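You operate a simulated robot arm through the tools that you are given. There is no shell and no other tool. Be economical: measure what you need, move in short steps, check, and stop when the job is done.

Carry out the task below with a simulated two-armed robot. There is one attempt and no reset: what you move stays moved.

Task
Free the red stop, then start blower, valve and lift in that order.
Fine: all three run; no push is refused.

It is judged by the outcome, as a careful person would: the job done as asked, and still so three seconds after it is handed in. It fails if anything else is knocked over, pushed out of place, dropped, spilled or broken.

Robot
Two 7-joint arms with two-finger parallel grippers on one trunk, on a base that drives. Base frame: it is fixed to the floor where the robot stands at the start and does not move with it; the origin is under the middle of the robot, x ahead of it, y to its left, z up. Lengths are in mm, angles in degrees, forces in N, time in s.
The left shoulder is at the start at [70, 156, 1205], the right one opposite. Places, roughly: black jog button on the control box [800, 0, 1200]; blower [2200, -300, 3600]; centre cap of the red stop on the control box [600, 200, 1300]; control box latch [500, 300, 1100]; red air switch [1000, 0, 1300]; red stop button on the control box [800, 0, 1300]; rotary valve [1600, 1100, 2400]; white shaking base [2100, 300, 700]. Payload 3.91 kg a hand.
Tool frame (each hand has its own): the origin (TCP) lies between the finger pads and is the grasp point; the fingertips stand 30 mm ahead of it; z points along the fingers, y is the line along which they close. Largest opening 110 mm; finger width 20, thickness 10; the body of the gripper, 48 by 112 mm, starts 55 mm behind the TCP.
Orientation is that of the tool frame in the base frame, as a unit quaternion [w, x, y, z]. With the fingers straight down and closing along the base's y, the tool's x points along the base's -x, its y along +y and its z along -z.

Tools
- The arms move only by the tool drive_tool. It takes "left_targets", "right_targets" or both (then of equal length, played together; a hand with none holds still); each is one flat list of numbers, 7 for each row, row after row: the shift along the base's x, y, z in mm, then the turn, a rotation vector about the base's x, y, z in degrees, then the closure, from 0 (fully open) to 1 (shut). In form: [x, y, z, wx, wy, wz, fingers, x, y, z, wx, wy, wz, fingers, ...]. A call has 1 to 10 rows; each row shifts and turns the commanded pose from where the row before left it. Rows are played at 5 a second. More than 50 mm and 8.6 degrees between two rows, or a gripper value outside its range, and nothing of the call is played. Where a pose cannot be reached the arm comes as near as it can. A force on the tool above 40 N (or 10 N above the force at the start of the call, whichever is more), or a blocked arm, ends the call early, and 0.2 s more pass. Each finger travels about 108 mm/s and halts on what it meets, pressing with about 33 N; the grip force reading is that of the motor and also rises with nothing between the fingers. The clock runs only during rows and for 0.2 s after the last one: add rows that do not move to give the fingers time. The reply holds the time, the measured pose of the TCP, the force on the tool along the base axes, the opening and the grip force, in the units named above and with some noise, with the torque about the TCP (base axes, N m) and any sound that the robot's microphone picked up.
- Cameras (640 x 400 px; columns grow to the right, rows downward): "scene" is now at [142.4, 11.6, 1469.2]; the picture's right is [0.11, -0.99, 0.00], its down [-0.19, -0.02, -0.98] and it looks along [0.98, 0.10, -0.19] (base axes); focal length 214 px, centre (320, 200). "left" rides on the left gripper at [72, -17, -103] in its tool frame; the picture's right is [0.23, 0.97, 0.00], its down [-0.76, 0.18, -0.62] and it looks along [-0.61, 0.14, 0.78] (tool axes); focal length 222 px, centre (320, 200). "right" rides on the right gripper at [72, 17, -103] in its tool frame; the picture's right is [-0.23, 0.97, 0.00], its down [-0.76, -0.18, -0.62] and it looks along [-0.61, -0.14, 0.78] (tool axes); focal length 222 px, centre (320, 200). There is no depth. A picture from a camera that has moved, and an enlarged one, comes with that camera's place and axes in the base frame and with its lens.
- grab_frame(camera): a new picture of that camera. No time passes.
- lift_body(by): slides the trunk up (or, below 0, down) by that many mm; the arms and the scene camera ride with it, the base frame stays. It gives what a move gives, with no picture.
- steer(legs): drives the robot by 1 to 6 legs, each [ahead, left, turn to the left] in mm, mm and degrees, along the robot's own axes; the way and the turn of a leg run together, so that a leg with both is an arc; at most 1500 mm and 180 degrees a leg. The arms and the cameras ride along, it lands a little off, and it stops where it bumps. It gives what a move gives.
- turn_head(pan, tilt): turns the head with the scene camera to pan (to the left, within 86 degrees either way) and tilt (down, from -29 to 69), counted from straight ahead of the robot. It gives what a move gives.
- enlarge(camera, box): a new picture of the part [left, top, right, bottom] of that camera's present view, enlarged. No time passes.
- hand_in(): hands the job in; it is judged then, once.

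Work in short steps. Places have to be worked out from the pictures, the camera data and where the tool is seen: move nearer, look again, correct. Check each grasp and each placing, and mend what went wrong. You have 120 turns and 108 pictures in all, those below and enlarged ones among them. Open the grippers and draw the arms clear of the work before you hand the job in, unless the task says otherwise; then end with one line.

The tools are called after "Call:" as a command line: name --argument value ..., lists and objects as JSON in quotes. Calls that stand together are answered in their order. drive_tool: Moves the arms, as the interface text tells. Its arguments: {"type":"object","properties":{"left_targets":{"type":"array","items":{"type":"number"}},"right_targets":{"type":"array","items":{"type":"number"}}},"required":[]} The other tools are called the same way: lift_body (by) slides the trunk up or down; steer (legs) drives the base; turn_head (pan, tilt) turns the head that bears the scene camera; grab_frame (camera) takes a picture; enlarge (camera, box) takes an enlarged picture of a part of a camera's view; hand_in () hands the job in.

At the start:

```text
time: 0.0
left_position: [455.3, 294.3, 1583.7]
left_orientation: [-0.001, 0.0, 1.0, 0.0]
left_ft_force: [-0.5, -0.2, 0.2]
left_torque: [-0.01, -0.03, 0.01]
left_width: 110.0
left_grip_force: 0.1
right_position: [614.7, -185.5, 1512.9]
right_orientation: [0.0, 0.001, 1.0, 0.001]
right_ft_force: [0.1, -0.4, 0.2]
right_torque: [0.03, 0.0, 0.05]
right_width: 110.1
right_grip_force: 0.1
trunk travel left (down, up): [-650.0, 290.0]
robot x, y, heading: [-3.5, 0.2, -0.0]
head pan, tilt: [6.1, 10.8]
```

scene: 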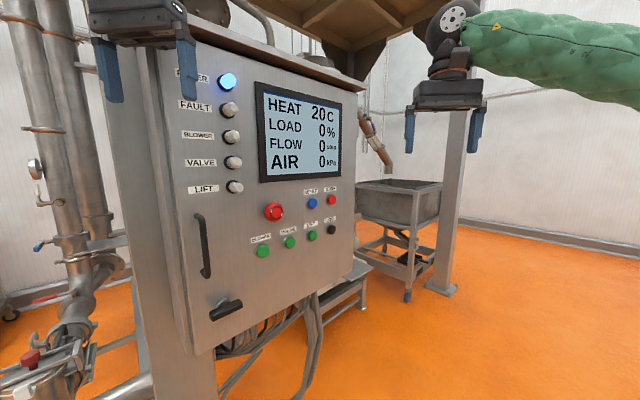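
right: 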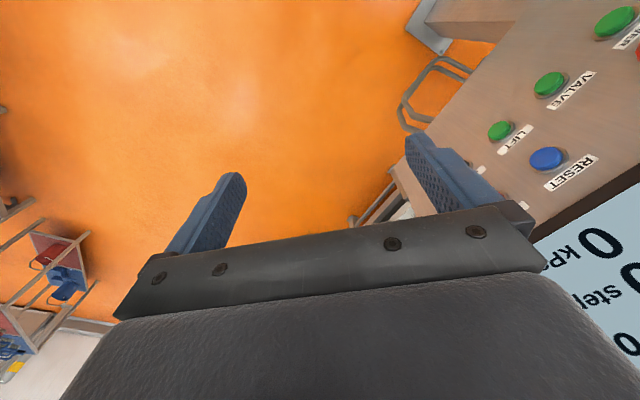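
left: 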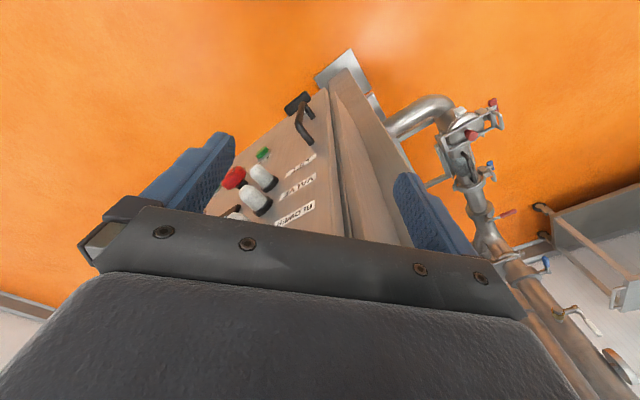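

The panel has a red stop, three green buttons, reset (blue), a red one and a black one. I'll enlarge to read labels.

Call:
enlarge --camera "scene" --box '[240, 170, 350, 270]'

Call:
enlarge --camera "scene" --box '[160, 60, 350, 330]'

```text
4.00 times, centred on (295, 220) of scene
camera zoom: at [142.4, 11.6, 1469.2], right [0.11, -0.99, 0.0], down [-0.19, -0.02, -0.98], along [0.98, 0.1, -0.19], focal length 858 px, centre (420, 120)
```

zoom: 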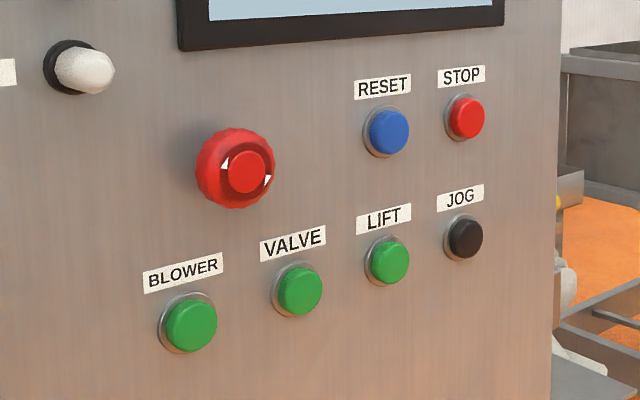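

```text
1.48 times, centred on (255, 195) of scene
camera zoom: at [142.4, 11.6, 1469.2], right [0.11, -0.99, 0.0], down [-0.19, -0.02, -0.98], along [0.98, 0.1, -0.19], focal length 318 px, centre (416, 207)
```

zoom: 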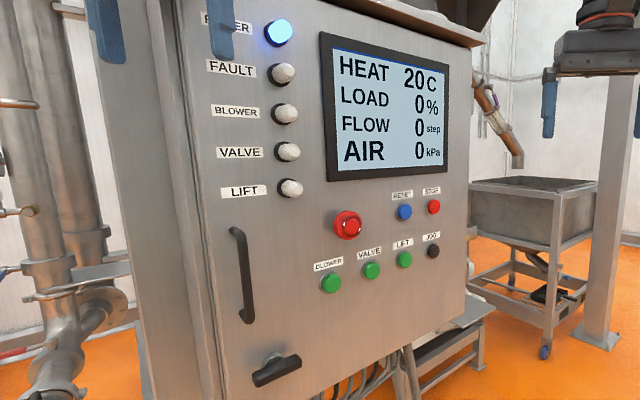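

Red stop ≈ (637,174,1343), green buttons from (630,206,1242) stepping (63,-54) towards lift; panel inward direction ≈ (0.64,0.77,0). I look around for other things (air switch etc.) first.

Call:
enlarge --camera "scene" --box '[255, 190, 295, 230]'

Call:
turn_head --pan 40 --tilt 35

Call:
grab_frame --camera "scene"

```text
10.00 times, centred on (275, 210) of scene
camera zoom: at [142.4, 11.6, 1469.2], right [0.11, -0.99, 0.0], down [-0.19, -0.02, -0.98], along [0.98, 0.1, -0.19], focal length 2145 px, centre (770, 100)
```

zoom: 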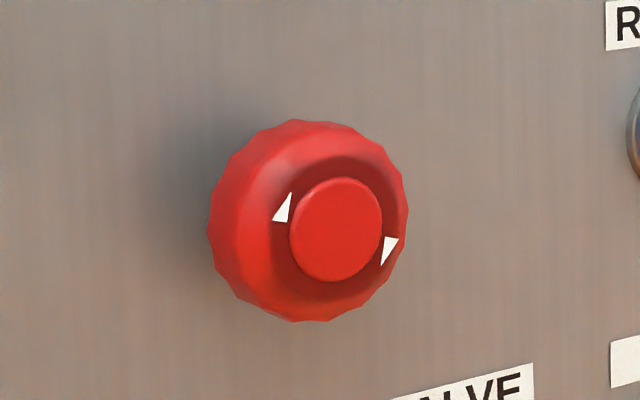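

```text
time: 1.0
left_position: [456.5, 293.4, 1584.9]
left_orientation: [0.0, 0.001, 1.0, 0.0]
left_ft_force: [-1.0, 0.0, -0.2]
left_torque: [0.0, 0.0, 0.0]
left_width: 110.0
left_grip_force: 0.0
right_position: [614.1, -184.9, 1512.4]
right_orientation: [0.0, 0.0, 1.0, 0.0]
right_ft_force: [0.2, 0.3, 0.0]
right_torque: [-0.02, 0.0, -0.02]
right_width: 110.1
right_grip_force: 0.1
trunk travel left (down, up): [-650.0, 290.0]
robot x, y, heading: [2.5, 0.6, -0.0]
head pan, tilt: [40.0, 35.0]
```

```text
101 pictures are left
camera scene: at [117.4, 58.3, 1430.4], right [0.64, -0.77, 0.0], down [-0.44, -0.37, -0.82], along [0.63, 0.53, -0.57], focal length 214 px, centre (320, 200)
```

scene: 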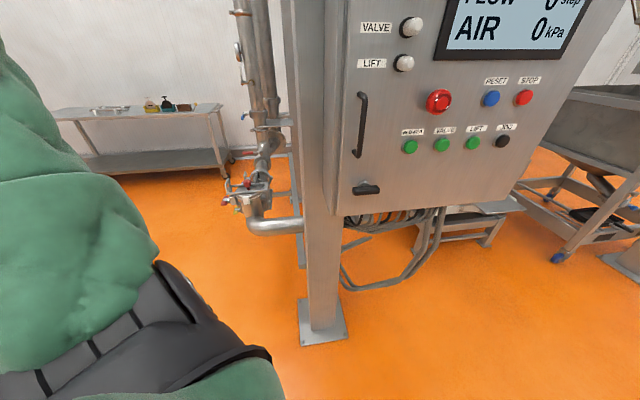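

The arrows say clockwise to release. Next I look for the air switch, left pipes and to the right.

Call:
enlarge --camera "scene" --box '[200, 60, 320, 240]'

Call:
turn_head --pan -15 --tilt 5

Call:
grab_frame --camera "scene"

```text
2.22 times, centred on (260, 150) of scene
camera zoom: at [117.4, 58.3, 1430.4], right [0.64, -0.77, 0.0], down [-0.44, -0.37, -0.82], along [0.63, 0.53, -0.57], focal length 477 px, centre (453, 311)
```

zoom: 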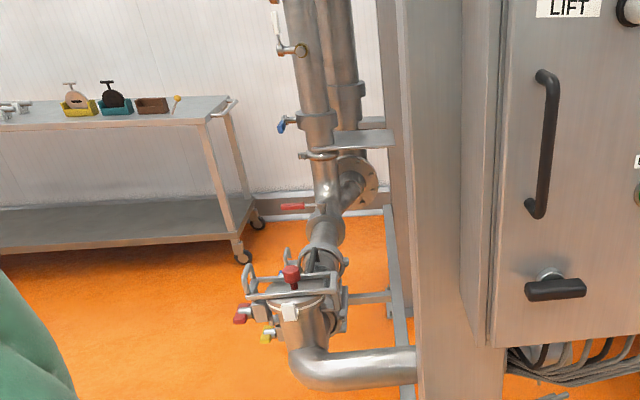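

```text
time: 2.2
left_position: [455.7, 294.0, 1583.3]
left_orientation: [0.0, 0.001, 1.0, 0.0]
left_ft_force: [0.4, -0.1, -0.2]
left_torque: [0.0, 0.05, -0.01]
left_width: 109.9
left_grip_force: 0.2
right_position: [613.6, -184.1, 1511.9]
right_orientation: [0.0, 0.001, 1.0, 0.0]
right_ft_force: [-0.3, 0.8, -0.2]
right_torque: [-0.02, 0.0, 0.02]
right_width: 110.1
right_grip_force: 0.1
trunk travel left (down, up): [-650.0, 290.0]
robot x, y, heading: [2.1, 0.8, -0.1]
head pan, tilt: [-15.0, 5.0]
```

```text
99 pictures are left
camera scene: at [138.6, -22.0, 1478.5], right [-0.26, -0.97, 0.0], down [-0.09, 0.02, -1.0], along [0.96, -0.26, -0.09], focal length 214 px, centre (320, 200)
```

scene: 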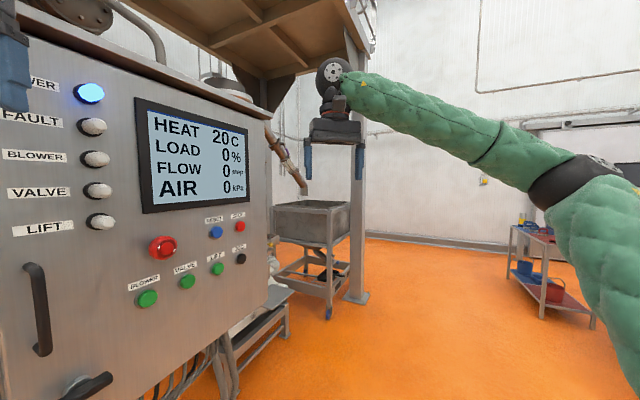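

Nothing else is obviously needed yet; I bring the right hand round to point horizontally into the panel, first yaw 50°, then pitch up about (0.765,-0.644,0).

Call:
drive_tool --right_targets '[-20, 15, -10, 0, 0, 8.35, 0, -20, 15, -10, 0, 0, 8.35, 0, -20, 15, -10, 0, 0, 8.35, 0, -20, 15, -10, 0, 0, 8.35, 0, -20, 15, -10, 0, 0, 8.35, 0, -20, 15, -10, 0, 0, 8.35, 0, 0, 10, -10, 6.26, -5.27, 0, 0, 0, 10, -10, 6.26, -5.27, 0, 0, 0, 10, -10, 6.26, -5.27, 0, 0, 0, 10, -10, 6.26, -5.27, 0, 0]'

Call:
drive_tool --right_targets '[5, 10, -10, 6.26, -5.27, 0, 0, 5, 10, -10, 6.26, -5.27, 0, 0, 5, 10, -10, 6.26, -5.27, 0, 0, 5, 10, -10, 6.26, -5.27, 0, 0, 5, 10, -10, 6.26, -5.27, 0, 0, 5, 10, -10, 6.26, -5.27, 0, 0, 5, 10, -10, 6.26, -5.27, 0, 0]'

Call:
grab_frame --camera "right"

Call:
grab_frame --camera "scene"

```text
time: 4.4
left_position: [456.3, 292.0, 1585.6]
left_orientation: [0.0, 0.0, 1.0, 0.001]
left_ft_force: [-1.0, -0.5, 0.0]
left_torque: [0.02, -0.01, -0.03]
left_width: 110.1
left_grip_force: 0.0
right_position: [493.2, -55.9, 1411.0]
right_orientation: [0.257, -0.405, 0.869, 0.121]
right_ft_force: [0.5, -1.0, 0.5]
right_torque: [0.01, 0.06, 0.02]
right_width: 110.1
right_grip_force: 0.1
trunk travel left (down, up): [-650.0, 290.0]
robot x, y, heading: [0.0, -0.7, 0.2]
head pan, tilt: [-15.0, 5.0]
```

```text
time: 6.0
left_position: [456.9, 293.8, 1583.6]
left_orientation: [-0.001, 0.001, 1.0, -0.001]
left_ft_force: [0.4, -1.3, 0.3]
left_torque: [-0.02, 0.04, -0.06]
left_width: 110.1
left_grip_force: 0.0
right_position: [542.6, 20.4, 1348.5]
right_orientation: [0.641, -0.299, 0.641, 0.298]
right_ft_force: [0.6, 0.3, 0.0]
right_torque: [-0.02, 0.0, 0.01]
right_width: 110.0
right_grip_force: 0.1
right hand out of reach, approached as far as the arm can: row 6, 7
trunk travel left (down, up): [-650.0, 290.0]
robot x, y, heading: [1.1, 1.4, -0.1]
head pan, tilt: [-15.0, 5.0]
```

```text
98 pictures are left
camera right: at [464.1, -46.8, 1277.5], right [-0.75, 0.63, 0.23], down [-0.27, -0.59, 0.76], along [0.61, 0.51, 0.61], focal length 222 px, centre (320, 200)
```

right: 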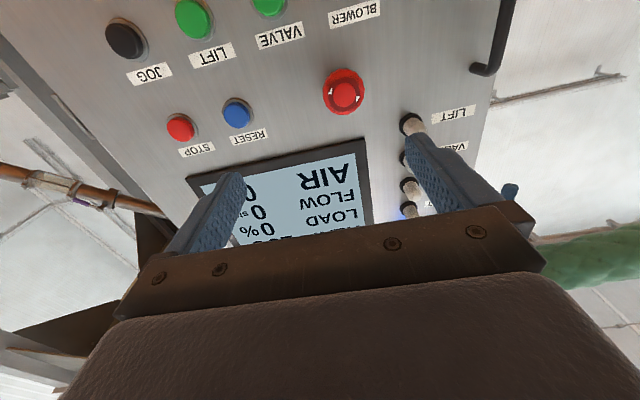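

```text
97 pictures are left
camera scene: at [140.1, -21.9, 1478.5], right [-0.26, -0.97, 0.0], down [-0.09, 0.02, -1.0], along [0.96, -0.26, -0.09], focal length 214 px, centre (320, 200)
```

scene: 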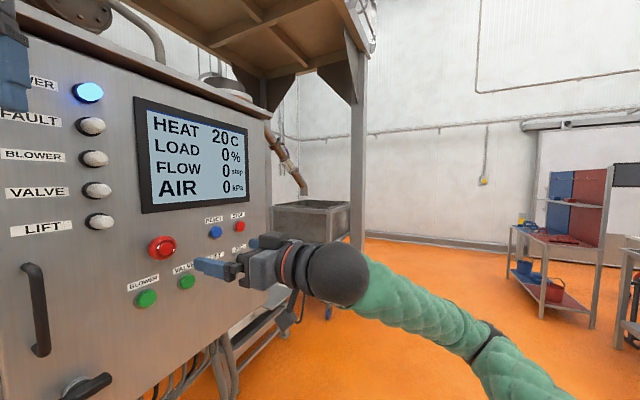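

The hand is level and aligned; triangulation gives cap front ≈ (627,165,1343), panel plane 33 mm behind it. I move to a pre-grasp 85 mm short and pre-roll −32° so there's clockwise travel available.

Call:
drive_tool --right_targets '[6, 19, -1.4, -5.15, -6.12, 0, 0, 6, 19, -1.4, -5.15, -6.12, 0, 0, 7, 19, -1.4, -5.15, -6.12, 0, 0, 7, 19, -1.4, -5.15, -6.12, 0, 0]'

Call:
grab_frame --camera "right"

```text
time: 7.0
left_position: [456.0, 295.7, 1585.0]
left_orientation: [0.0, -0.001, 1.0, -0.001]
left_ft_force: [-0.2, 0.6, 0.0]
left_torque: [0.02, 0.01, 0.0]
left_width: 109.9
left_grip_force: 0.1
right_position: [569.8, 96.6, 1343.5]
right_orientation: [0.698, -0.465, 0.533, 0.109]
right_ft_force: [-0.2, 0.0, -0.5]
right_torque: [0.01, 0.0, 0.0]
right_width: 110.2
right_grip_force: 0.1
trunk travel left (down, up): [-650.0, 290.0]
robot x, y, heading: [-0.9, 3.2, -0.0]
head pan, tilt: [-15.0, 5.0]
```

```text
96 pictures are left
camera right: at [522.9, 4.0, 1273.8], right [-0.72, 0.61, -0.33], down [-0.6, -0.31, 0.74], along [0.35, 0.73, 0.59], focal length 222 px, centre (320, 200)
```

right: 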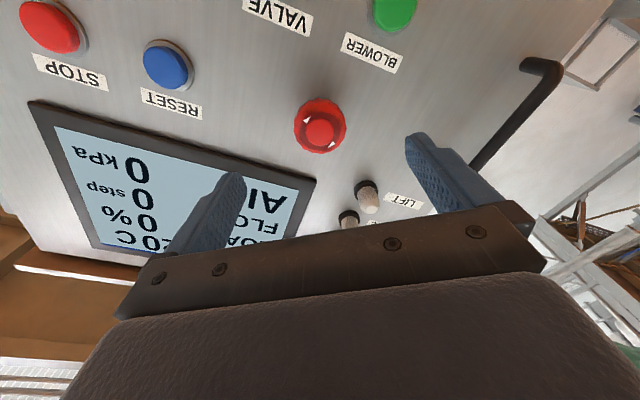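

Reached; cap re-measured at about (628,164,1342), in line with the tool axis. I advance ~80 mm with fingers partly open.

Call:
drive_tool --right_targets '[13, 15.5, -0.3, 0, 0, 0, 0.2, 13, 15.5, -0.3, 0, 0, 0, 0.3, 13, 15.5, 0, 0, 0, 0, 0.3, 12.5, 14.5, 0, 0, 0, 0, 0.3]'

Call:
grab_frame --camera "right"

Call:
grab_frame --camera "scene"

```text
time: 8.0
left_position: [456.3, 294.8, 1584.1]
left_orientation: [0.0, 0.0, 1.0, 0.0]
left_ft_force: [0.3, 0.1, -0.3]
left_torque: [0.03, 0.05, -0.02]
left_width: 109.8
left_grip_force: 0.0
right_position: [621.1, 157.3, 1342.8]
right_orientation: [0.698, -0.465, 0.533, 0.11]
right_ft_force: [0.1, 0.2, 0.6]
right_torque: [0.02, 0.0, -0.01]
right_width: 77.3
right_grip_force: 0.1
trunk travel left (down, up): [-650.0, 290.0]
robot x, y, heading: [1.3, 0.5, 0.1]
head pan, tilt: [-15.0, 5.0]
```

```text
95 pictures are left
camera right: at [574.2, 63.8, 1273.2], right [-0.72, 0.61, -0.33], down [-0.6, -0.31, 0.74], along [0.35, 0.73, 0.59], focal length 222 px, centre (320, 200)
```

right: 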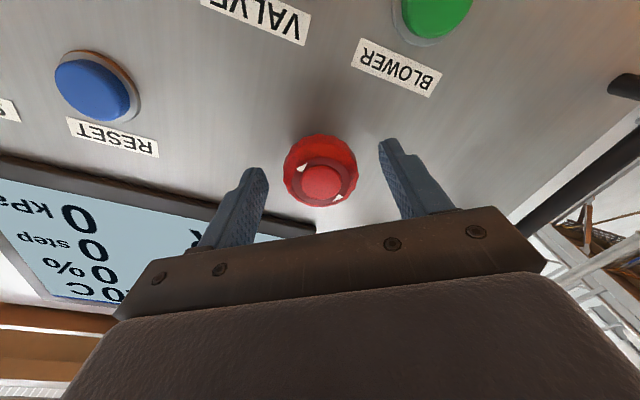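

```text
94 pictures are left
camera scene: at [139.1, -21.0, 1478.4], right [-0.26, -0.97, 0.0], down [-0.09, 0.02, -1.0], along [0.96, -0.26, -0.09], focal length 214 px, centre (320, 200)
```

scene: 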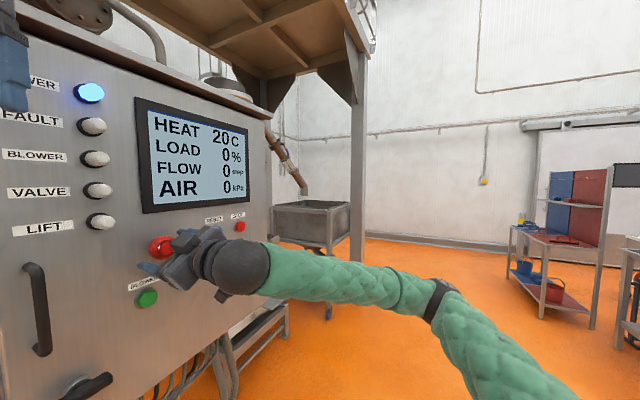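

Fingers straddle the mushroom head. I close on it.

Call:
drive_tool --right_targets '[1, 1.2, 0.5, 0, 0, 0, 0.5, 0, 0, 0, 0, 0, 0, 0.7, 0, 0, 0, 0, 0, 0, 0.8, 0, 0, 0, 0, 0, 0, 0.8]'

Call:
grab_frame --camera "right"

```text
time: 9.0
left_position: [454.5, 294.9, 1585.2]
left_orientation: [0.0, 0.0, 1.0, 0.0]
left_ft_force: [0.3, 0.3, 0.7]
left_torque: [0.03, -0.01, 0.01]
left_width: 110.0
left_grip_force: 0.1
right_position: [621.0, 158.0, 1344.7]
right_orientation: [0.699, -0.464, 0.533, 0.11]
right_ft_force: [-3.6, 1.5, -2.0]
right_torque: [0.31, -0.26, -0.44]
right_width: 46.2
right_grip_force: 44.5
trunk travel left (down, up): [-650.0, 290.0]
robot x, y, heading: [0.5, 1.9, -0.1]
head pan, tilt: [-15.0, 5.0]
```

```text
93 pictures are left
camera right: at [574.2, 64.7, 1274.2], right [-0.72, 0.61, -0.33], down [-0.6, -0.31, 0.74], along [0.35, 0.73, 0.59], focal length 222 px, centre (320, 200)
```

right: 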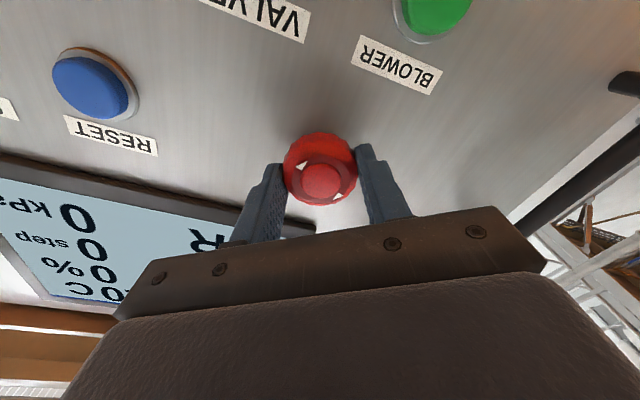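

Gripped at 46 mm. Now I twist clockwise (positive about the inward direction) in steps.

Call:
drive_tool --right_targets '[0, 0, 0, 3.2, 3.8, 0, 0.8, 0, 0, 0, 3.2, 3.8, 0, 0.8, 0, 0, 0, 3.2, 3.8, 0, 0.8, 0, 0, 0, 3.2, 3.8, 0, 0.8, 0, 0, 0, 3.2, 3.8, 0, 0.8, 0, 0, 0, 3.2, 3.8, 0, 0.8]'

Call:
grab_frame --camera "right"

```text
time: 10.4
left_position: [453.8, 292.8, 1585.5]
left_orientation: [0.002, -0.001, 1.0, 0.0]
left_ft_force: [-0.2, 0.4, 0.5]
left_torque: [0.0, 0.0, -0.01]
left_width: 109.9
left_grip_force: 0.1
right_position: [619.3, 155.6, 1344.3]
right_orientation: [0.648, -0.311, 0.634, 0.286]
right_ft_force: [-11.2, -7.1, 3.4]
right_torque: [0.38, -0.39, -0.51]
right_width: 46.2
right_grip_force: 45.0
trunk travel left (down, up): [-650.0, 290.0]
robot x, y, heading: [-2.2, -0.9, 0.0]
head pan, tilt: [-15.0, 5.0]
```

```text
92 pictures are left
camera right: at [542.4, 87.6, 1271.0], right [-0.75, 0.63, 0.19], down [-0.29, -0.57, 0.77], along [0.59, 0.52, 0.61], focal length 222 px, centre (320, 200)
```

right: 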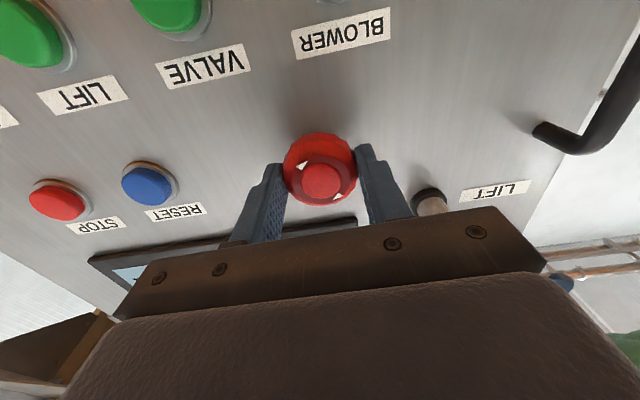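

The head turned with the hand, and it pushes outward — probably popping. I continue 20° while easing back a little.

Call:
drive_tool --right_targets '[-1, -1.2, 0, 3.2, 3.8, 0, 0.8, -1, -1.2, 0, 3.2, 3.8, 0, 0.8, -1, -1.2, 0, 3.2, 3.8, 0, 0.8, 0, 0, 0, 3.2, 3.8, 0, 0.8]'

Call:
grab_frame --camera "right"

Call:
grab_frame --camera "scene"

```text
time: 11.4
left_position: [453.9, 295.1, 1584.8]
left_orientation: [0.0, 0.0, 1.0, 0.0]
left_ft_force: [0.3, 1.1, -0.4]
left_torque: [-0.04, 0.02, -0.03]
left_width: 109.9
left_grip_force: 0.1
right_position: [616.1, 153.3, 1342.6]
right_orientation: [0.588, -0.198, 0.679, 0.393]
right_ft_force: [-15.9, -12.0, -3.1]
right_torque: [-0.55, -0.63, -0.78]
right_width: 46.8
right_grip_force: 44.9
trunk travel left (down, up): [-650.0, 290.0]
robot x, y, heading: [-0.7, 4.2, -0.1]
head pan, tilt: [-15.0, 5.0]
```

```text
91 pictures are left
camera right: at [520.8, 100.7, 1278.8], right [-0.66, 0.55, 0.51], down [-0.09, -0.73, 0.67], along [0.75, 0.39, 0.54], focal length 222 px, centre (320, 200)
```

right: 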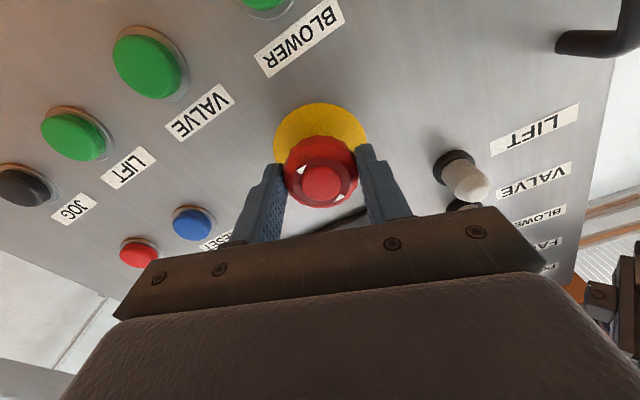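

```text
90 pictures are left
camera scene: at [137.2, -21.7, 1478.5], right [-0.26, -0.97, 0.0], down [-0.08, 0.02, -1.0], along [0.96, -0.26, -0.09], focal length 214 px, centre (320, 200)
```

scene: 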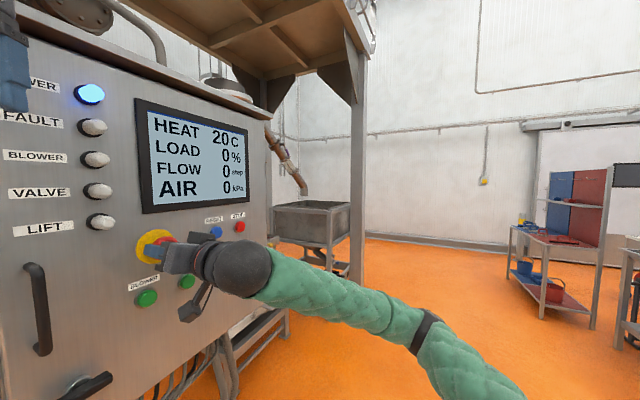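

Yellow collar is visible: the stop has popped out. I ease back, open, and withdraw along the axis.

Call:
drive_tool --right_targets '[-2, -2.4, 0, 0, 0, 0, 0.5, 0, 0, 0, 0, 0, 0, 0.2, 0, 0, 0, 0, 0, 0, 0.2, -13, -15.5, 0, 0, 0, 0, 0.2, -13, -15.5, 0, 0, 0, 0, 0.2, -13, -15.5, 0, 0, 0, 0, 0.2, -13, -15.5, 0, 0, 0, 0, 0.2, -10, -12, 0, 0, 0, 0, 0.2]'

Call:
grab_frame --camera "right"

Call:
grab_frame --camera "scene"

```text
time: 13.2
left_position: [455.6, 294.4, 1584.5]
left_orientation: [0.001, 0.0, 1.0, 0.0]
left_ft_force: [0.0, -0.1, -0.6]
left_torque: [0.01, 0.0, 0.03]
left_width: 110.0
left_grip_force: 0.0
right_position: [554.5, 77.6, 1342.2]
right_orientation: [0.588, -0.196, 0.679, 0.393]
right_ft_force: [-0.2, -0.1, -0.6]
right_torque: [0.02, 0.01, -0.02]
right_width: 88.3
right_grip_force: 0.1
trunk travel left (down, up): [-650.0, 290.0]
robot x, y, heading: [2.6, -1.8, -0.1]
head pan, tilt: [-15.0, 5.0]
```

```text
89 pictures are left
camera right: at [459.6, 24.5, 1279.2], right [-0.66, 0.55, 0.51], down [-0.1, -0.73, 0.67], along [0.75, 0.39, 0.54], focal length 222 px, centre (320, 200)
```

right: 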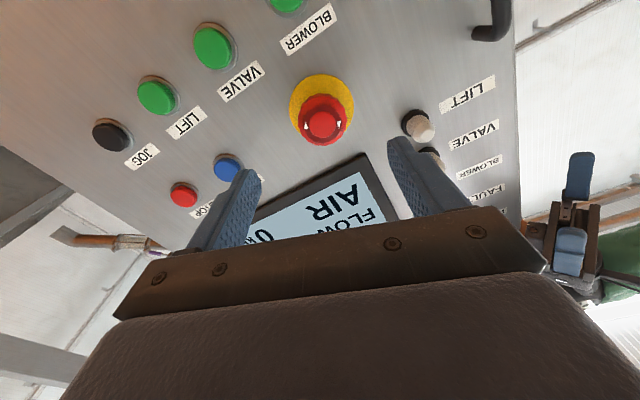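

```text
88 pictures are left
camera scene: at [138.5, -22.2, 1478.5], right [-0.26, -0.97, 0.0], down [-0.08, 0.02, -1.0], along [0.96, -0.26, -0.09], focal length 214 px, centre (320, 200)
```

scene: 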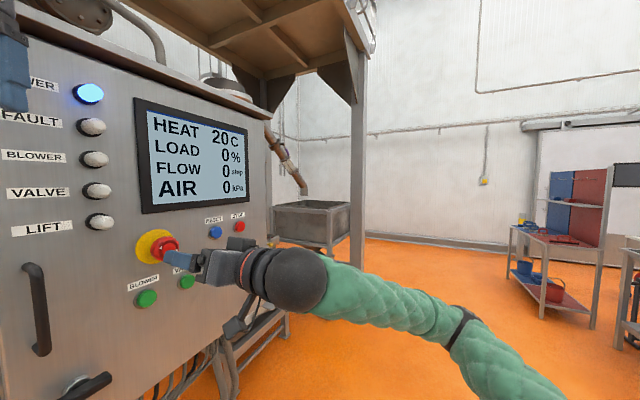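

The stop is free and no fault shows. A released e-stop normally needs RESET before any start, so I go to the blue reset (k≈503, z≈1343) with closed fingers first.

Call:
drive_tool --right_targets '[24.7, -20.8, 0.2, -2.9, -3.44, 0, 0.6, 24.7, -20.8, 0.2, -2.9, -3.44, 0, 1, 24.7, -20.8, 0.2, -2.9, -3.44, 0, 1, 24.7, -20.8, 0.2, -2.9, -3.44, 0, 1, 20, 24, 0, 0, 0, 0, 1, 20, 24, 0, 0, 0, 0, 1]'

Call:
grab_frame --camera "right"

```text
time: 14.6
left_position: [456.7, 294.9, 1584.7]
left_orientation: [0.0, 0.001, 1.0, 0.0]
left_ft_force: [-0.5, -0.3, -0.8]
left_torque: [-0.03, -0.01, -0.03]
left_width: 109.9
left_grip_force: 0.0
right_position: [696.5, 41.7, 1344.9]
right_orientation: [0.642, -0.3, 0.64, 0.296]
right_ft_force: [-0.6, 0.2, 0.0]
right_torque: [0.0, 0.05, 0.02]
right_width: 0.0
right_grip_force: 33.0
trunk travel left (down, up): [-650.0, 290.0]
robot x, y, heading: [-1.6, 1.9, -0.2]
head pan, tilt: [-15.0, 5.0]
```

```text
87 pictures are left
camera right: at [618.2, -26.4, 1272.0], right [-0.75, 0.63, 0.22], down [-0.27, -0.59, 0.76], along [0.61, 0.51, 0.61], focal length 222 px, centre (320, 200)
```

right: 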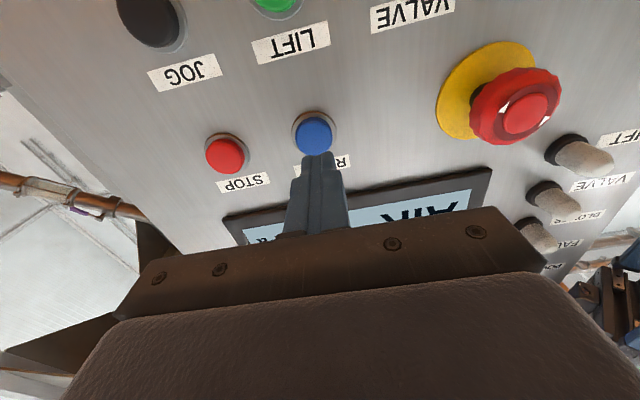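

The tip lines up with RESET within a few mm. I approach to just short, then push in small steps.

Call:
drive_tool --right_targets '[11, 13, -1, 0, 0, 0, 1, 11, 13, -1, 0, 0, 0, 1, 1.9, 2.3, 0, 0, 0, 0, 1, 1.9, 2.3, 0, 0, 0, 0, 1]'

Call:
grab_frame --camera "right"

```text
time: 15.6
left_position: [455.8, 295.1, 1584.0]
left_orientation: [0.0, 0.0, 1.0, 0.0]
left_ft_force: [0.1, 0.1, 0.2]
left_torque: [-0.02, 0.0, -0.01]
left_width: 110.1
left_grip_force: 0.1
right_position: [720.3, 74.4, 1342.3]
right_orientation: [0.642, -0.302, 0.639, 0.297]
right_ft_force: [0.8, 0.6, 0.0]
right_torque: [-0.03, 0.0, 0.01]
right_width: 0.0
right_grip_force: 33.1
trunk travel left (down, up): [-650.0, 290.0]
robot x, y, heading: [1.7, -0.2, 0.1]
head pan, tilt: [-15.0, 5.0]
```

```text
86 pictures are left
camera right: at [641.0, 6.5, 1270.0], right [-0.75, 0.63, 0.22], down [-0.27, -0.59, 0.76], along [0.61, 0.51, 0.61], focal length 222 px, centre (320, 200)
```

right: 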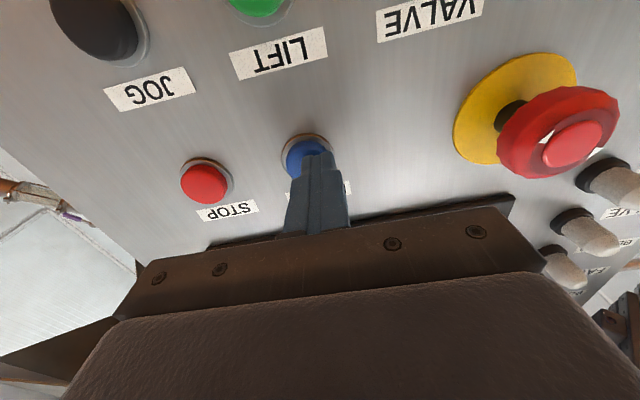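

I check alignment closely before contact.

Call:
enlarge --camera "right" --box '[250, 100, 390, 210]'

```text
3.64 times, centred on (320, 155) of right
camera zoom: at [641.0, 6.5, 1270.0], right [-0.75, 0.63, 0.22], down [-0.27, -0.59, 0.76], along [0.61, 0.51, 0.61], focal length 808 px, centre (320, 364)
```

zoom: 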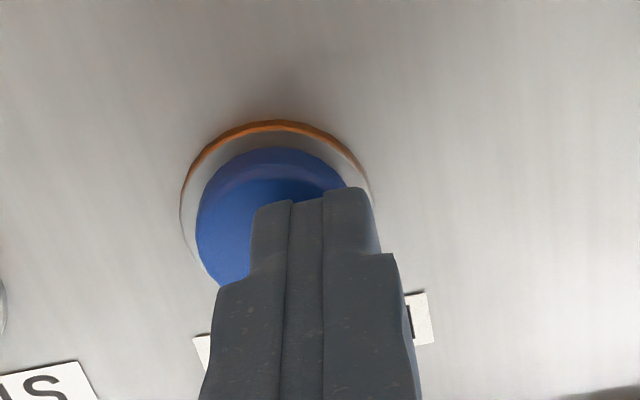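

Tip is ~8 mm off centre to the left of the button; I shift 7 mm to the right and then push in steps.

Call:
drive_tool --right_targets '[5.4, -4.5, 0, 0, 0, 0, 1, 1.9, 2.3, 0, 0, 0, 0, 1, 1.9, 2.3, 0, 0, 0, 0, 1]'

Call:
enlarge --camera "right" --box '[250, 100, 390, 210]'

```text
time: 16.4
left_position: [455.5, 292.9, 1583.4]
left_orientation: [0.001, 0.0, 1.0, 0.0]
left_ft_force: [-0.4, 0.2, -0.6]
left_torque: [-0.01, 0.0, 0.0]
left_width: 109.8
left_grip_force: 0.0
right_position: [728.3, 73.1, 1340.8]
right_orientation: [0.642, -0.3, 0.64, 0.296]
right_ft_force: [-1.6, 0.4, -1.2]
right_torque: [-0.02, 0.04, 0.03]
right_width: 0.1
right_grip_force: 33.2
trunk travel left (down, up): [-650.0, 290.0]
robot x, y, heading: [3.7, 0.0, -0.1]
head pan, tilt: [-15.0, 5.0]
heard: click
```

```text
3.64 times, centred on (320, 155) of right
camera zoom: at [649.4, 5.6, 1269.4], right [-0.75, 0.63, 0.22], down [-0.27, -0.59, 0.76], along [0.61, 0.51, 0.61], focal length 808 px, centre (320, 364)
```

zoom: 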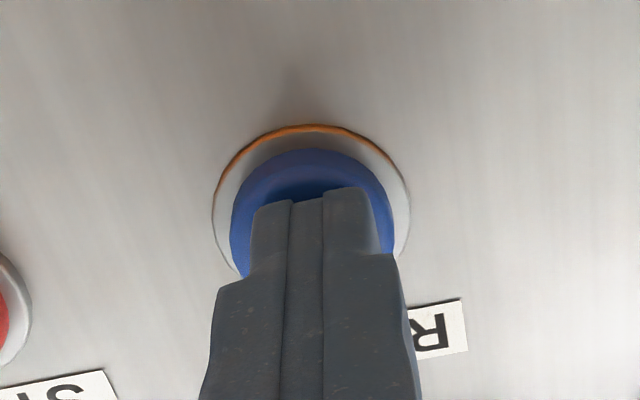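

A click was heard: reset is pressed. I back out 30 mm and check the panel.

Call:
drive_tool --right_targets '[-9.7, -11.5, 0, 0, 0, 0, 1, -9.7, -11.5, 0, 0, 0, 0, 1, -6, -7, 0, 0, 0, 0, 1]'

Call:
grab_frame --camera "scene"

```text
time: 17.2
left_position: [456.3, 292.9, 1584.4]
left_orientation: [0.0, 0.001, 1.0, 0.0]
left_ft_force: [0.3, 0.5, -0.1]
left_torque: [-0.03, 0.02, 0.01]
left_width: 110.2
left_grip_force: 0.1
right_position: [700.9, 43.7, 1344.8]
right_orientation: [0.642, -0.3, 0.64, 0.296]
right_ft_force: [0.0, -0.1, 0.6]
right_torque: [0.0, -0.01, 0.04]
right_width: 0.0
right_grip_force: 32.9
trunk travel left (down, up): [-650.0, 290.0]
robot x, y, heading: [0.5, 2.1, 0.0]
head pan, tilt: [-15.0, 5.0]
```

```text
83 pictures are left
camera scene: at [138.6, -22.1, 1478.5], right [-0.26, -0.97, 0.0], down [-0.08, 0.02, -1.0], along [0.96, -0.26, -0.09], focal length 214 px, centre (320, 200)
```

scene: 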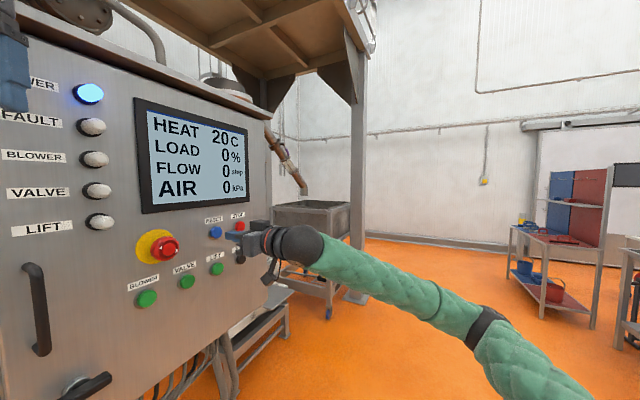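

No fault. Now over to BLOWER: back, across −160 mm along the panel and down 97 mm, then forward to just short.

Call:
drive_tool --right_targets '[-29, -34.4, 0, 0, 0, 0, 1, -24.2, 20.4, -19.5, 0, 0, 0, 1, -24.2, 20.4, -19.5, 0, 0, 0, 1, -24.2, 20.4, -19.5, 0, 0, 0, 1, -24.2, 20.4, -19.5, 0, 0, 0, 1, -24.2, 20.4, -19.5, 0, 0, 0, 1, 20, 23.7, 0, 0, 0, 0, 1, 20, 23.7, 0, 0, 0, 0, 1]'

Call:
grab_frame --camera "right"

```text
time: 19.0
left_position: [455.3, 294.7, 1584.0]
left_orientation: [-0.001, 0.001, 1.0, 0.0]
left_ft_force: [-0.2, 0.1, -0.5]
left_torque: [-0.05, 0.02, 0.0]
left_width: 109.8
left_grip_force: 0.1
right_position: [595.3, 160.7, 1244.7]
right_orientation: [0.642, -0.302, 0.639, 0.296]
right_ft_force: [-0.3, -0.3, 0.2]
right_torque: [0.01, 0.0, 0.02]
right_width: 0.0
right_grip_force: 32.6
trunk travel left (down, up): [-650.0, 290.0]
robot x, y, heading: [-3.4, 0.4, -0.2]
head pan, tilt: [-15.0, 5.0]
```

```text
82 pictures are left
camera right: at [517.2, 93.2, 1171.9], right [-0.75, 0.63, 0.22], down [-0.27, -0.59, 0.76], along [0.61, 0.51, 0.61], focal length 222 px, centre (320, 200)
```

right: 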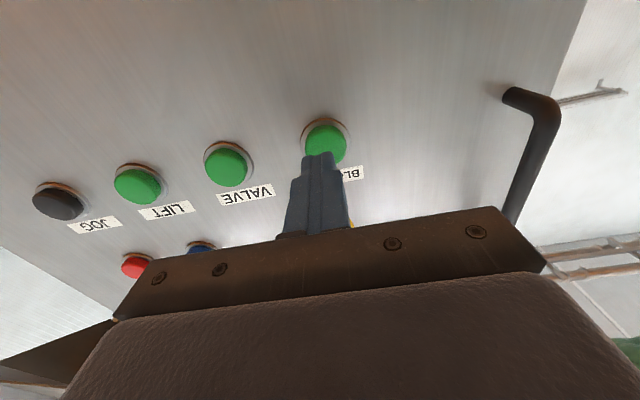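

I check alignment closely.

Call:
enlarge --camera "right" --box '[250, 90, 390, 200]'

```text
3.64 times, centred on (320, 145) of right
camera zoom: at [517.2, 93.2, 1171.9], right [-0.75, 0.63, 0.22], down [-0.27, -0.59, 0.76], along [0.61, 0.51, 0.61], focal length 808 px, centre (320, 400)
```

zoom: 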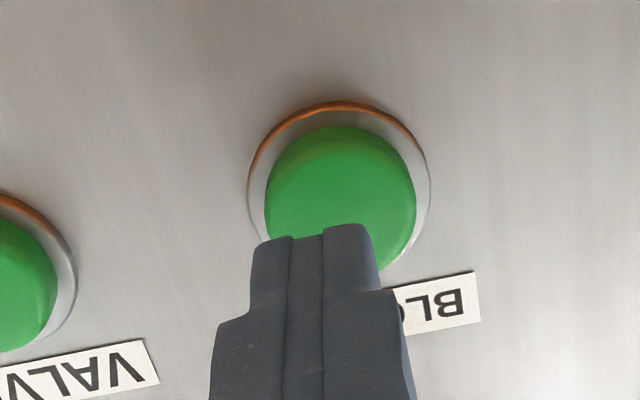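

Button is ~5 mm left and ~4 mm low of the tip. I correct and advance to near contact.

Call:
drive_tool --right_targets '[-3.4, 2.9, -4, 0, 0, 0, 1, 5.2, 6.1, 0, 0, 0, 0, 1, 2.6, 3.1, 0, 0, 0, 0, 1]'

Call:
enlarge --camera "right" --box '[250, 90, 390, 200]'

```text
time: 19.8
left_position: [455.7, 294.3, 1584.2]
left_orientation: [0.0, 0.0, 1.0, 0.001]
left_ft_force: [0.8, 0.4, -0.5]
left_torque: [-0.01, 0.02, 0.03]
left_width: 110.0
left_grip_force: 0.1
right_position: [597.1, 172.1, 1240.2]
right_orientation: [0.642, -0.3, 0.64, 0.296]
right_ft_force: [1.0, 0.3, 0.3]
right_torque: [-0.03, -0.04, 0.02]
right_width: 0.1
right_grip_force: 33.2
trunk travel left (down, up): [-650.0, 290.0]
robot x, y, heading: [-0.2, -2.8, -0.1]
head pan, tilt: [-15.0, 5.0]
```

```text
3.64 times, centred on (320, 145) of right
camera zoom: at [519.3, 103.3, 1168.9], right [-0.75, 0.63, 0.22], down [-0.27, -0.59, 0.76], along [0.61, 0.51, 0.61], focal length 808 px, centre (320, 400)
```

zoom: 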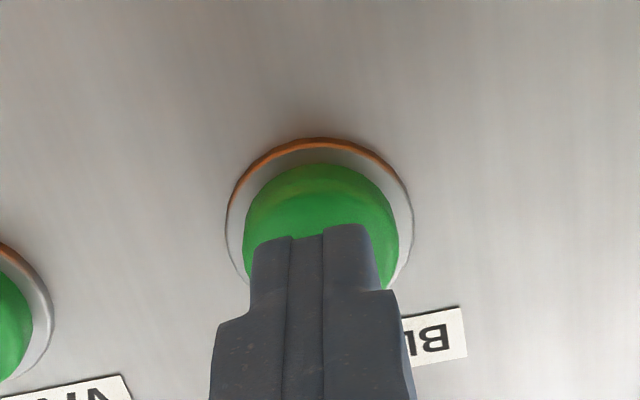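

Centred now. I push in small steps and listen for the click.

Call:
drive_tool --right_targets '[1.6, 1.9, 0, 0, 0, 0, 1, 1.6, 1.9, 0, 0, 0, 0, 1]'

```text
time: 20.4
left_position: [455.5, 294.3, 1584.9]
left_orientation: [0.0, 0.0, 1.0, 0.0]
left_ft_force: [-0.4, -0.1, 0.1]
left_torque: [0.0, 0.04, 0.01]
left_width: 110.1
left_grip_force: 0.1
right_position: [599.2, 175.1, 1239.8]
right_orientation: [0.642, -0.3, 0.64, 0.296]
right_ft_force: [-0.3, 0.3, 0.4]
right_torque: [0.04, -0.02, 0.0]
right_width: 0.0
right_grip_force: 33.2
trunk travel left (down, up): [-650.0, 290.0]
robot x, y, heading: [-2.4, -2.1, -0.1]
head pan, tilt: [-15.0, 5.0]
```

No click yet (tip depth ≈ 550); two more steps.

Call:
drive_tool --right_targets '[1.6, 1.9, 0, 0, 0, 0, 1, 1.6, 1.9, 0, 0, 0, 0, 1]'

```text
time: 21.0
left_position: [455.8, 293.7, 1586.2]
left_orientation: [0.0, 0.0, 1.0, 0.0]
left_ft_force: [-0.9, 0.5, -0.3]
left_torque: [-0.01, 0.02, 0.02]
left_width: 110.1
left_grip_force: 0.0
right_position: [603.9, 178.9, 1241.3]
right_orientation: [0.642, -0.3, 0.64, 0.297]
right_ft_force: [-0.3, -0.1, -0.6]
right_torque: [-0.05, 0.02, 0.0]
right_width: 0.1
right_grip_force: 33.5
trunk travel left (down, up): [-650.0, 290.0]
robot x, y, heading: [-0.2, 1.3, 0.1]
head pan, tilt: [-15.0, 5.0]
```

Call:
drive_tool --right_targets '[1.6, 1.9, 0, 0, 0, 0, 1]'

Call:
enlarge --camera "right" --box '[250, 90, 390, 200]'

```text
time: 21.4
left_position: [456.1, 293.3, 1584.3]
left_orientation: [-0.001, 0.0, 1.0, 0.0]
left_ft_force: [0.2, 0.0, -0.4]
left_torque: [0.0, 0.02, -0.02]
left_width: 110.3
left_grip_force: 0.0
right_position: [605.0, 182.3, 1239.8]
right_orientation: [0.642, -0.302, 0.639, 0.297]
right_ft_force: [-1.2, -0.9, 1.1]
right_torque: [0.05, 0.0, -0.02]
right_width: 0.1
right_grip_force: 32.9
trunk travel left (down, up): [-650.0, 290.0]
robot x, y, heading: [3.1, 1.4, 0.1]
head pan, tilt: [-15.0, 5.0]
heard: click
```

```text
3.64 times, centred on (320, 145) of right
camera zoom: at [527.3, 113.4, 1168.2], right [-0.75, 0.63, 0.22], down [-0.27, -0.59, 0.76], along [0.61, 0.51, 0.61], focal length 808 px, centre (320, 400)
```

zoom: 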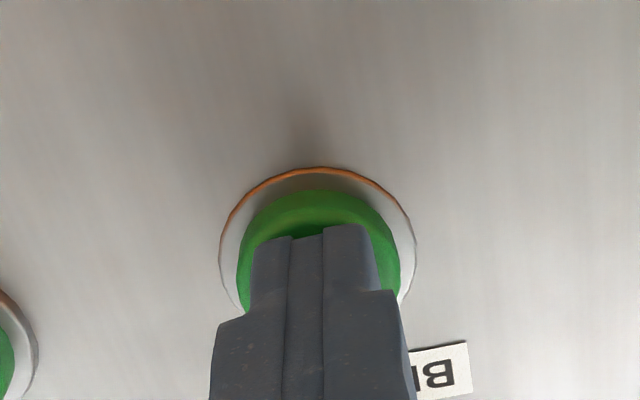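

Click heard at this depth. I check the panel lamps before anything else.

Call:
drive_tool --right_targets '[-10, -11.9, 0, 0, 0, 0, 1, -16, -19, 0, 0, 0, 0, 1]'

Call:
enlarge --camera "scene" --box '[0, 70, 270, 310]'

```text
time: 22.0
left_position: [454.2, 293.7, 1585.3]
left_orientation: [0.0, 0.0, 1.0, 0.0]
left_ft_force: [0.1, 0.7, -1.0]
left_torque: [0.01, 0.0, 0.0]
left_width: 110.1
left_grip_force: 0.2
right_position: [579.5, 149.9, 1241.2]
right_orientation: [0.642, -0.302, 0.639, 0.297]
right_ft_force: [0.3, -0.1, 0.3]
right_torque: [0.02, -0.01, 0.01]
right_width: 0.3
right_grip_force: 33.1
trunk travel left (down, up): [-650.0, 290.0]
robot x, y, heading: [-0.3, -0.6, -0.1]
head pan, tilt: [-15.0, 5.0]
```

```text
1.67 times, centred on (135, 190) of scene
camera zoom: at [138.1, -22.8, 1478.5], right [-0.26, -0.97, 0.0], down [-0.08, 0.02, -1.0], along [0.96, -0.26, -0.09], focal length 358 px, centre (628, 217)
```

zoom: 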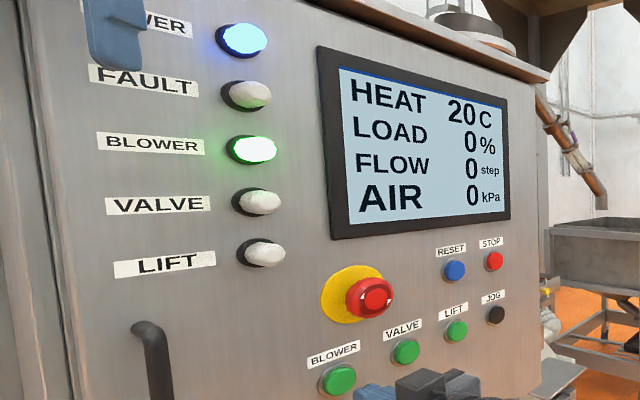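

BLOWER lamp is lit, no fault. I move to VALVE (+80 mm along the panel) and see whether AIR changes.

Call:
drive_tool --right_targets '[20.4, -17.2, 0, 0, 0, 0, 1, 20.4, -17.2, 0, 0, 0, 0, 1, 20.4, -17.2, 0, 0, 0, 0, 1, 6.5, 7.7, 0, 0, 0, 0, 1, 3.5, 4, 0, 0, 0, 0, 1, 0, 0, 0, 0, 0, 0, 1, 0, 0, 0, 0, 0, 0, 1, 0, 0, 0, 0, 0, 0, 1, 0, 0, 0, 0, 0, 0, 1]'

Call:
enlarge --camera "right" --box '[250, 90, 390, 200]'

Call:
enlarge --camera "scene" --box '[0, 70, 270, 310]'

```text
time: 24.0
left_position: [453.8, 293.8, 1585.1]
left_orientation: [0.0, 0.0, 1.0, 0.0]
left_ft_force: [0.5, 0.6, 0.2]
left_torque: [0.01, 0.01, 0.02]
left_width: 110.0
left_grip_force: 0.0
right_position: [650.1, 108.5, 1239.9]
right_orientation: [0.642, -0.301, 0.64, 0.297]
right_ft_force: [-0.5, 0.2, 0.2]
right_torque: [0.01, 0.02, -0.01]
right_width: 0.3
right_grip_force: 32.7
trunk travel left (down, up): [-650.0, 290.0]
robot x, y, heading: [-3.1, 1.6, 0.1]
head pan, tilt: [-15.0, 5.0]
```

```text
3.64 times, centred on (320, 145) of right
camera zoom: at [571.2, 40.4, 1167.9], right [-0.75, 0.63, 0.22], down [-0.27, -0.59, 0.76], along [0.61, 0.51, 0.61], focal length 808 px, centre (320, 400)
```

zoom: 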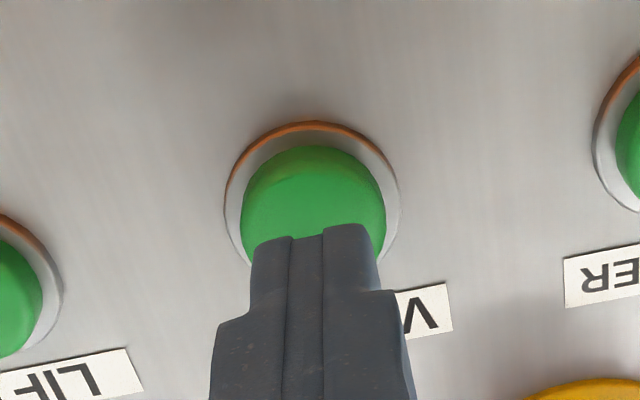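

```text
1.67 times, centred on (135, 190) of scene
camera zoom: at [138.6, -21.9, 1478.5], right [-0.26, -0.97, 0.0], down [-0.08, 0.02, -1.0], along [0.96, -0.26, -0.09], focal length 358 px, centre (628, 217)
```

zoom: 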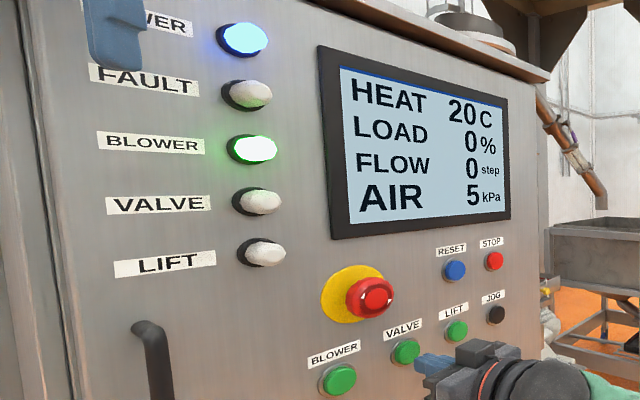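

AIR is climbing (5 kPa). I wait for it to level off before starting the valve.

Call:
drive_tool --right_targets '[0, 0, 0, 0, 0, 0, 1, 0, 0, 0, 0, 0, 0, 1, 0, 0, 0, 0, 0, 0, 1, 0, 0, 0, 0, 0, 0, 1, 0, 0, 0, 0, 0, 0, 1, 0, 0, 0, 0, 0, 0, 1, 0, 0, 0, 0, 0, 0, 1, 0, 0, 0, 0, 0, 0, 1, 0, 0, 0, 0, 0, 0, 1, 0, 0, 0, 0, 0, 0, 1]'

Call:
drive_tool --right_targets '[0, 0, 0, 0, 0, 0, 1, 0, 0, 0, 0, 0, 0, 1, 0, 0, 0, 0, 0, 0, 1, 0, 0, 0, 0, 0, 0, 1, 0, 0, 0, 0, 0, 0, 1, 0, 0, 0, 0, 0, 0, 1, 0, 0, 0, 0, 0, 0, 1, 0, 0, 0, 0, 0, 0, 1, 0, 0, 0, 0, 0, 0, 1, 0, 0, 0, 0, 0, 0, 1]'

Call:
enlarge --camera "scene" --box '[0, 70, 270, 310]'

Call:
drive_tool --right_targets '[0, 0, 0, 0, 0, 0, 1, 0, 0, 0, 0, 0, 0, 1, 0, 0, 0, 0, 0, 0, 1, 0, 0, 0, 0, 0, 0, 1, 0, 0, 0, 0, 0, 0, 1, 0, 0, 0, 0, 0, 0, 1, 0, 0, 0, 0, 0, 0, 1, 0, 0, 0, 0, 0, 0, 1, 0, 0, 0, 0, 0, 0, 1, 0, 0, 0, 0, 0, 0, 1]'

Call:
enlarge --camera "scene" --box '[0, 70, 270, 310]'

```text
time: 26.2
left_position: [455.6, 294.0, 1584.8]
left_orientation: [0.001, 0.0, 1.0, 0.0]
left_ft_force: [-0.1, 0.0, -0.2]
left_torque: [0.04, 0.02, -0.01]
left_width: 110.1
left_grip_force: 0.0
right_position: [649.5, 107.3, 1239.7]
right_orientation: [0.642, -0.302, 0.639, 0.297]
right_ft_force: [0.0, -1.0, -0.2]
right_torque: [-0.04, 0.0, -0.01]
right_width: 0.1
right_grip_force: 33.2
trunk travel left (down, up): [-650.0, 290.0]
robot x, y, heading: [2.6, 0.7, -0.0]
head pan, tilt: [-15.0, 5.0]
```

```text
time: 28.4
left_position: [455.4, 294.2, 1584.5]
left_orientation: [0.0, 0.0, 1.0, 0.0]
left_ft_force: [0.9, 0.8, 0.7]
left_torque: [-0.01, 0.01, 0.01]
left_width: 110.1
left_grip_force: 0.2
right_position: [649.3, 107.7, 1240.2]
right_orientation: [0.643, -0.3, 0.64, 0.295]
right_ft_force: [-0.6, -0.3, 0.4]
right_torque: [0.0, 0.0, 0.01]
right_width: 0.1
right_grip_force: 33.1
trunk travel left (down, up): [-650.0, 290.0]
robot x, y, heading: [6.0, -4.8, -0.2]
head pan, tilt: [-15.0, 5.0]
```

```text
1.67 times, centred on (135, 190) of scene
camera zoom: at [138.6, -21.9, 1478.5], right [-0.26, -0.97, 0.0], down [-0.08, 0.02, -1.0], along [0.96, -0.26, -0.09], focal length 358 px, centre (628, 217)
```

zoom: 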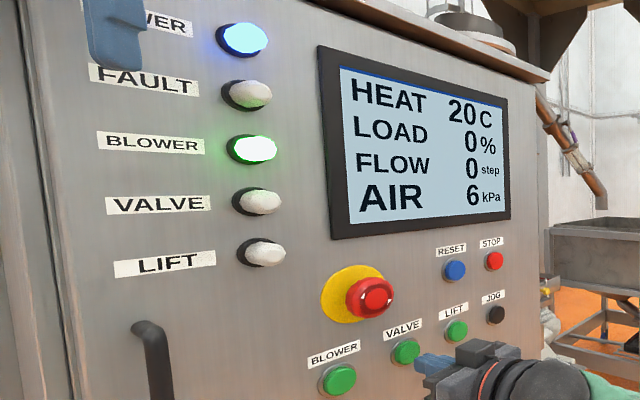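

```text
time: 30.6
left_position: [456.7, 294.2, 1586.0]
left_orientation: [0.0, 0.0, 1.0, 0.0]
left_ft_force: [-0.3, 0.3, 0.1]
left_torque: [0.02, 0.0, 0.0]
left_width: 109.8
left_grip_force: 0.1
right_position: [650.5, 108.3, 1240.2]
right_orientation: [0.642, -0.301, 0.64, 0.295]
right_ft_force: [0.1, 0.8, 0.5]
right_torque: [0.0, 0.0, -0.01]
right_width: 0.1
right_grip_force: 32.7
trunk travel left (down, up): [-650.0, 290.0]
robot x, y, heading: [-0.2, 2.7, 0.0]
head pan, tilt: [-15.0, 5.0]
```

```text
1.67 times, centred on (135, 190) of scene
camera zoom: at [138.6, -21.9, 1478.5], right [-0.26, -0.97, 0.0], down [-0.08, 0.02, -1.0], along [0.96, -0.26, -0.09], focal length 358 px, centre (628, 217)
```

zoom: 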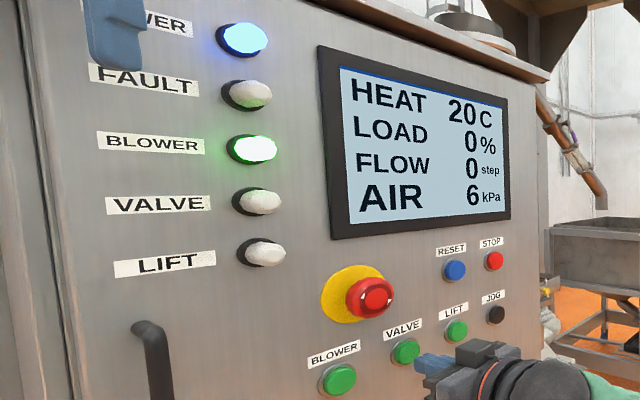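

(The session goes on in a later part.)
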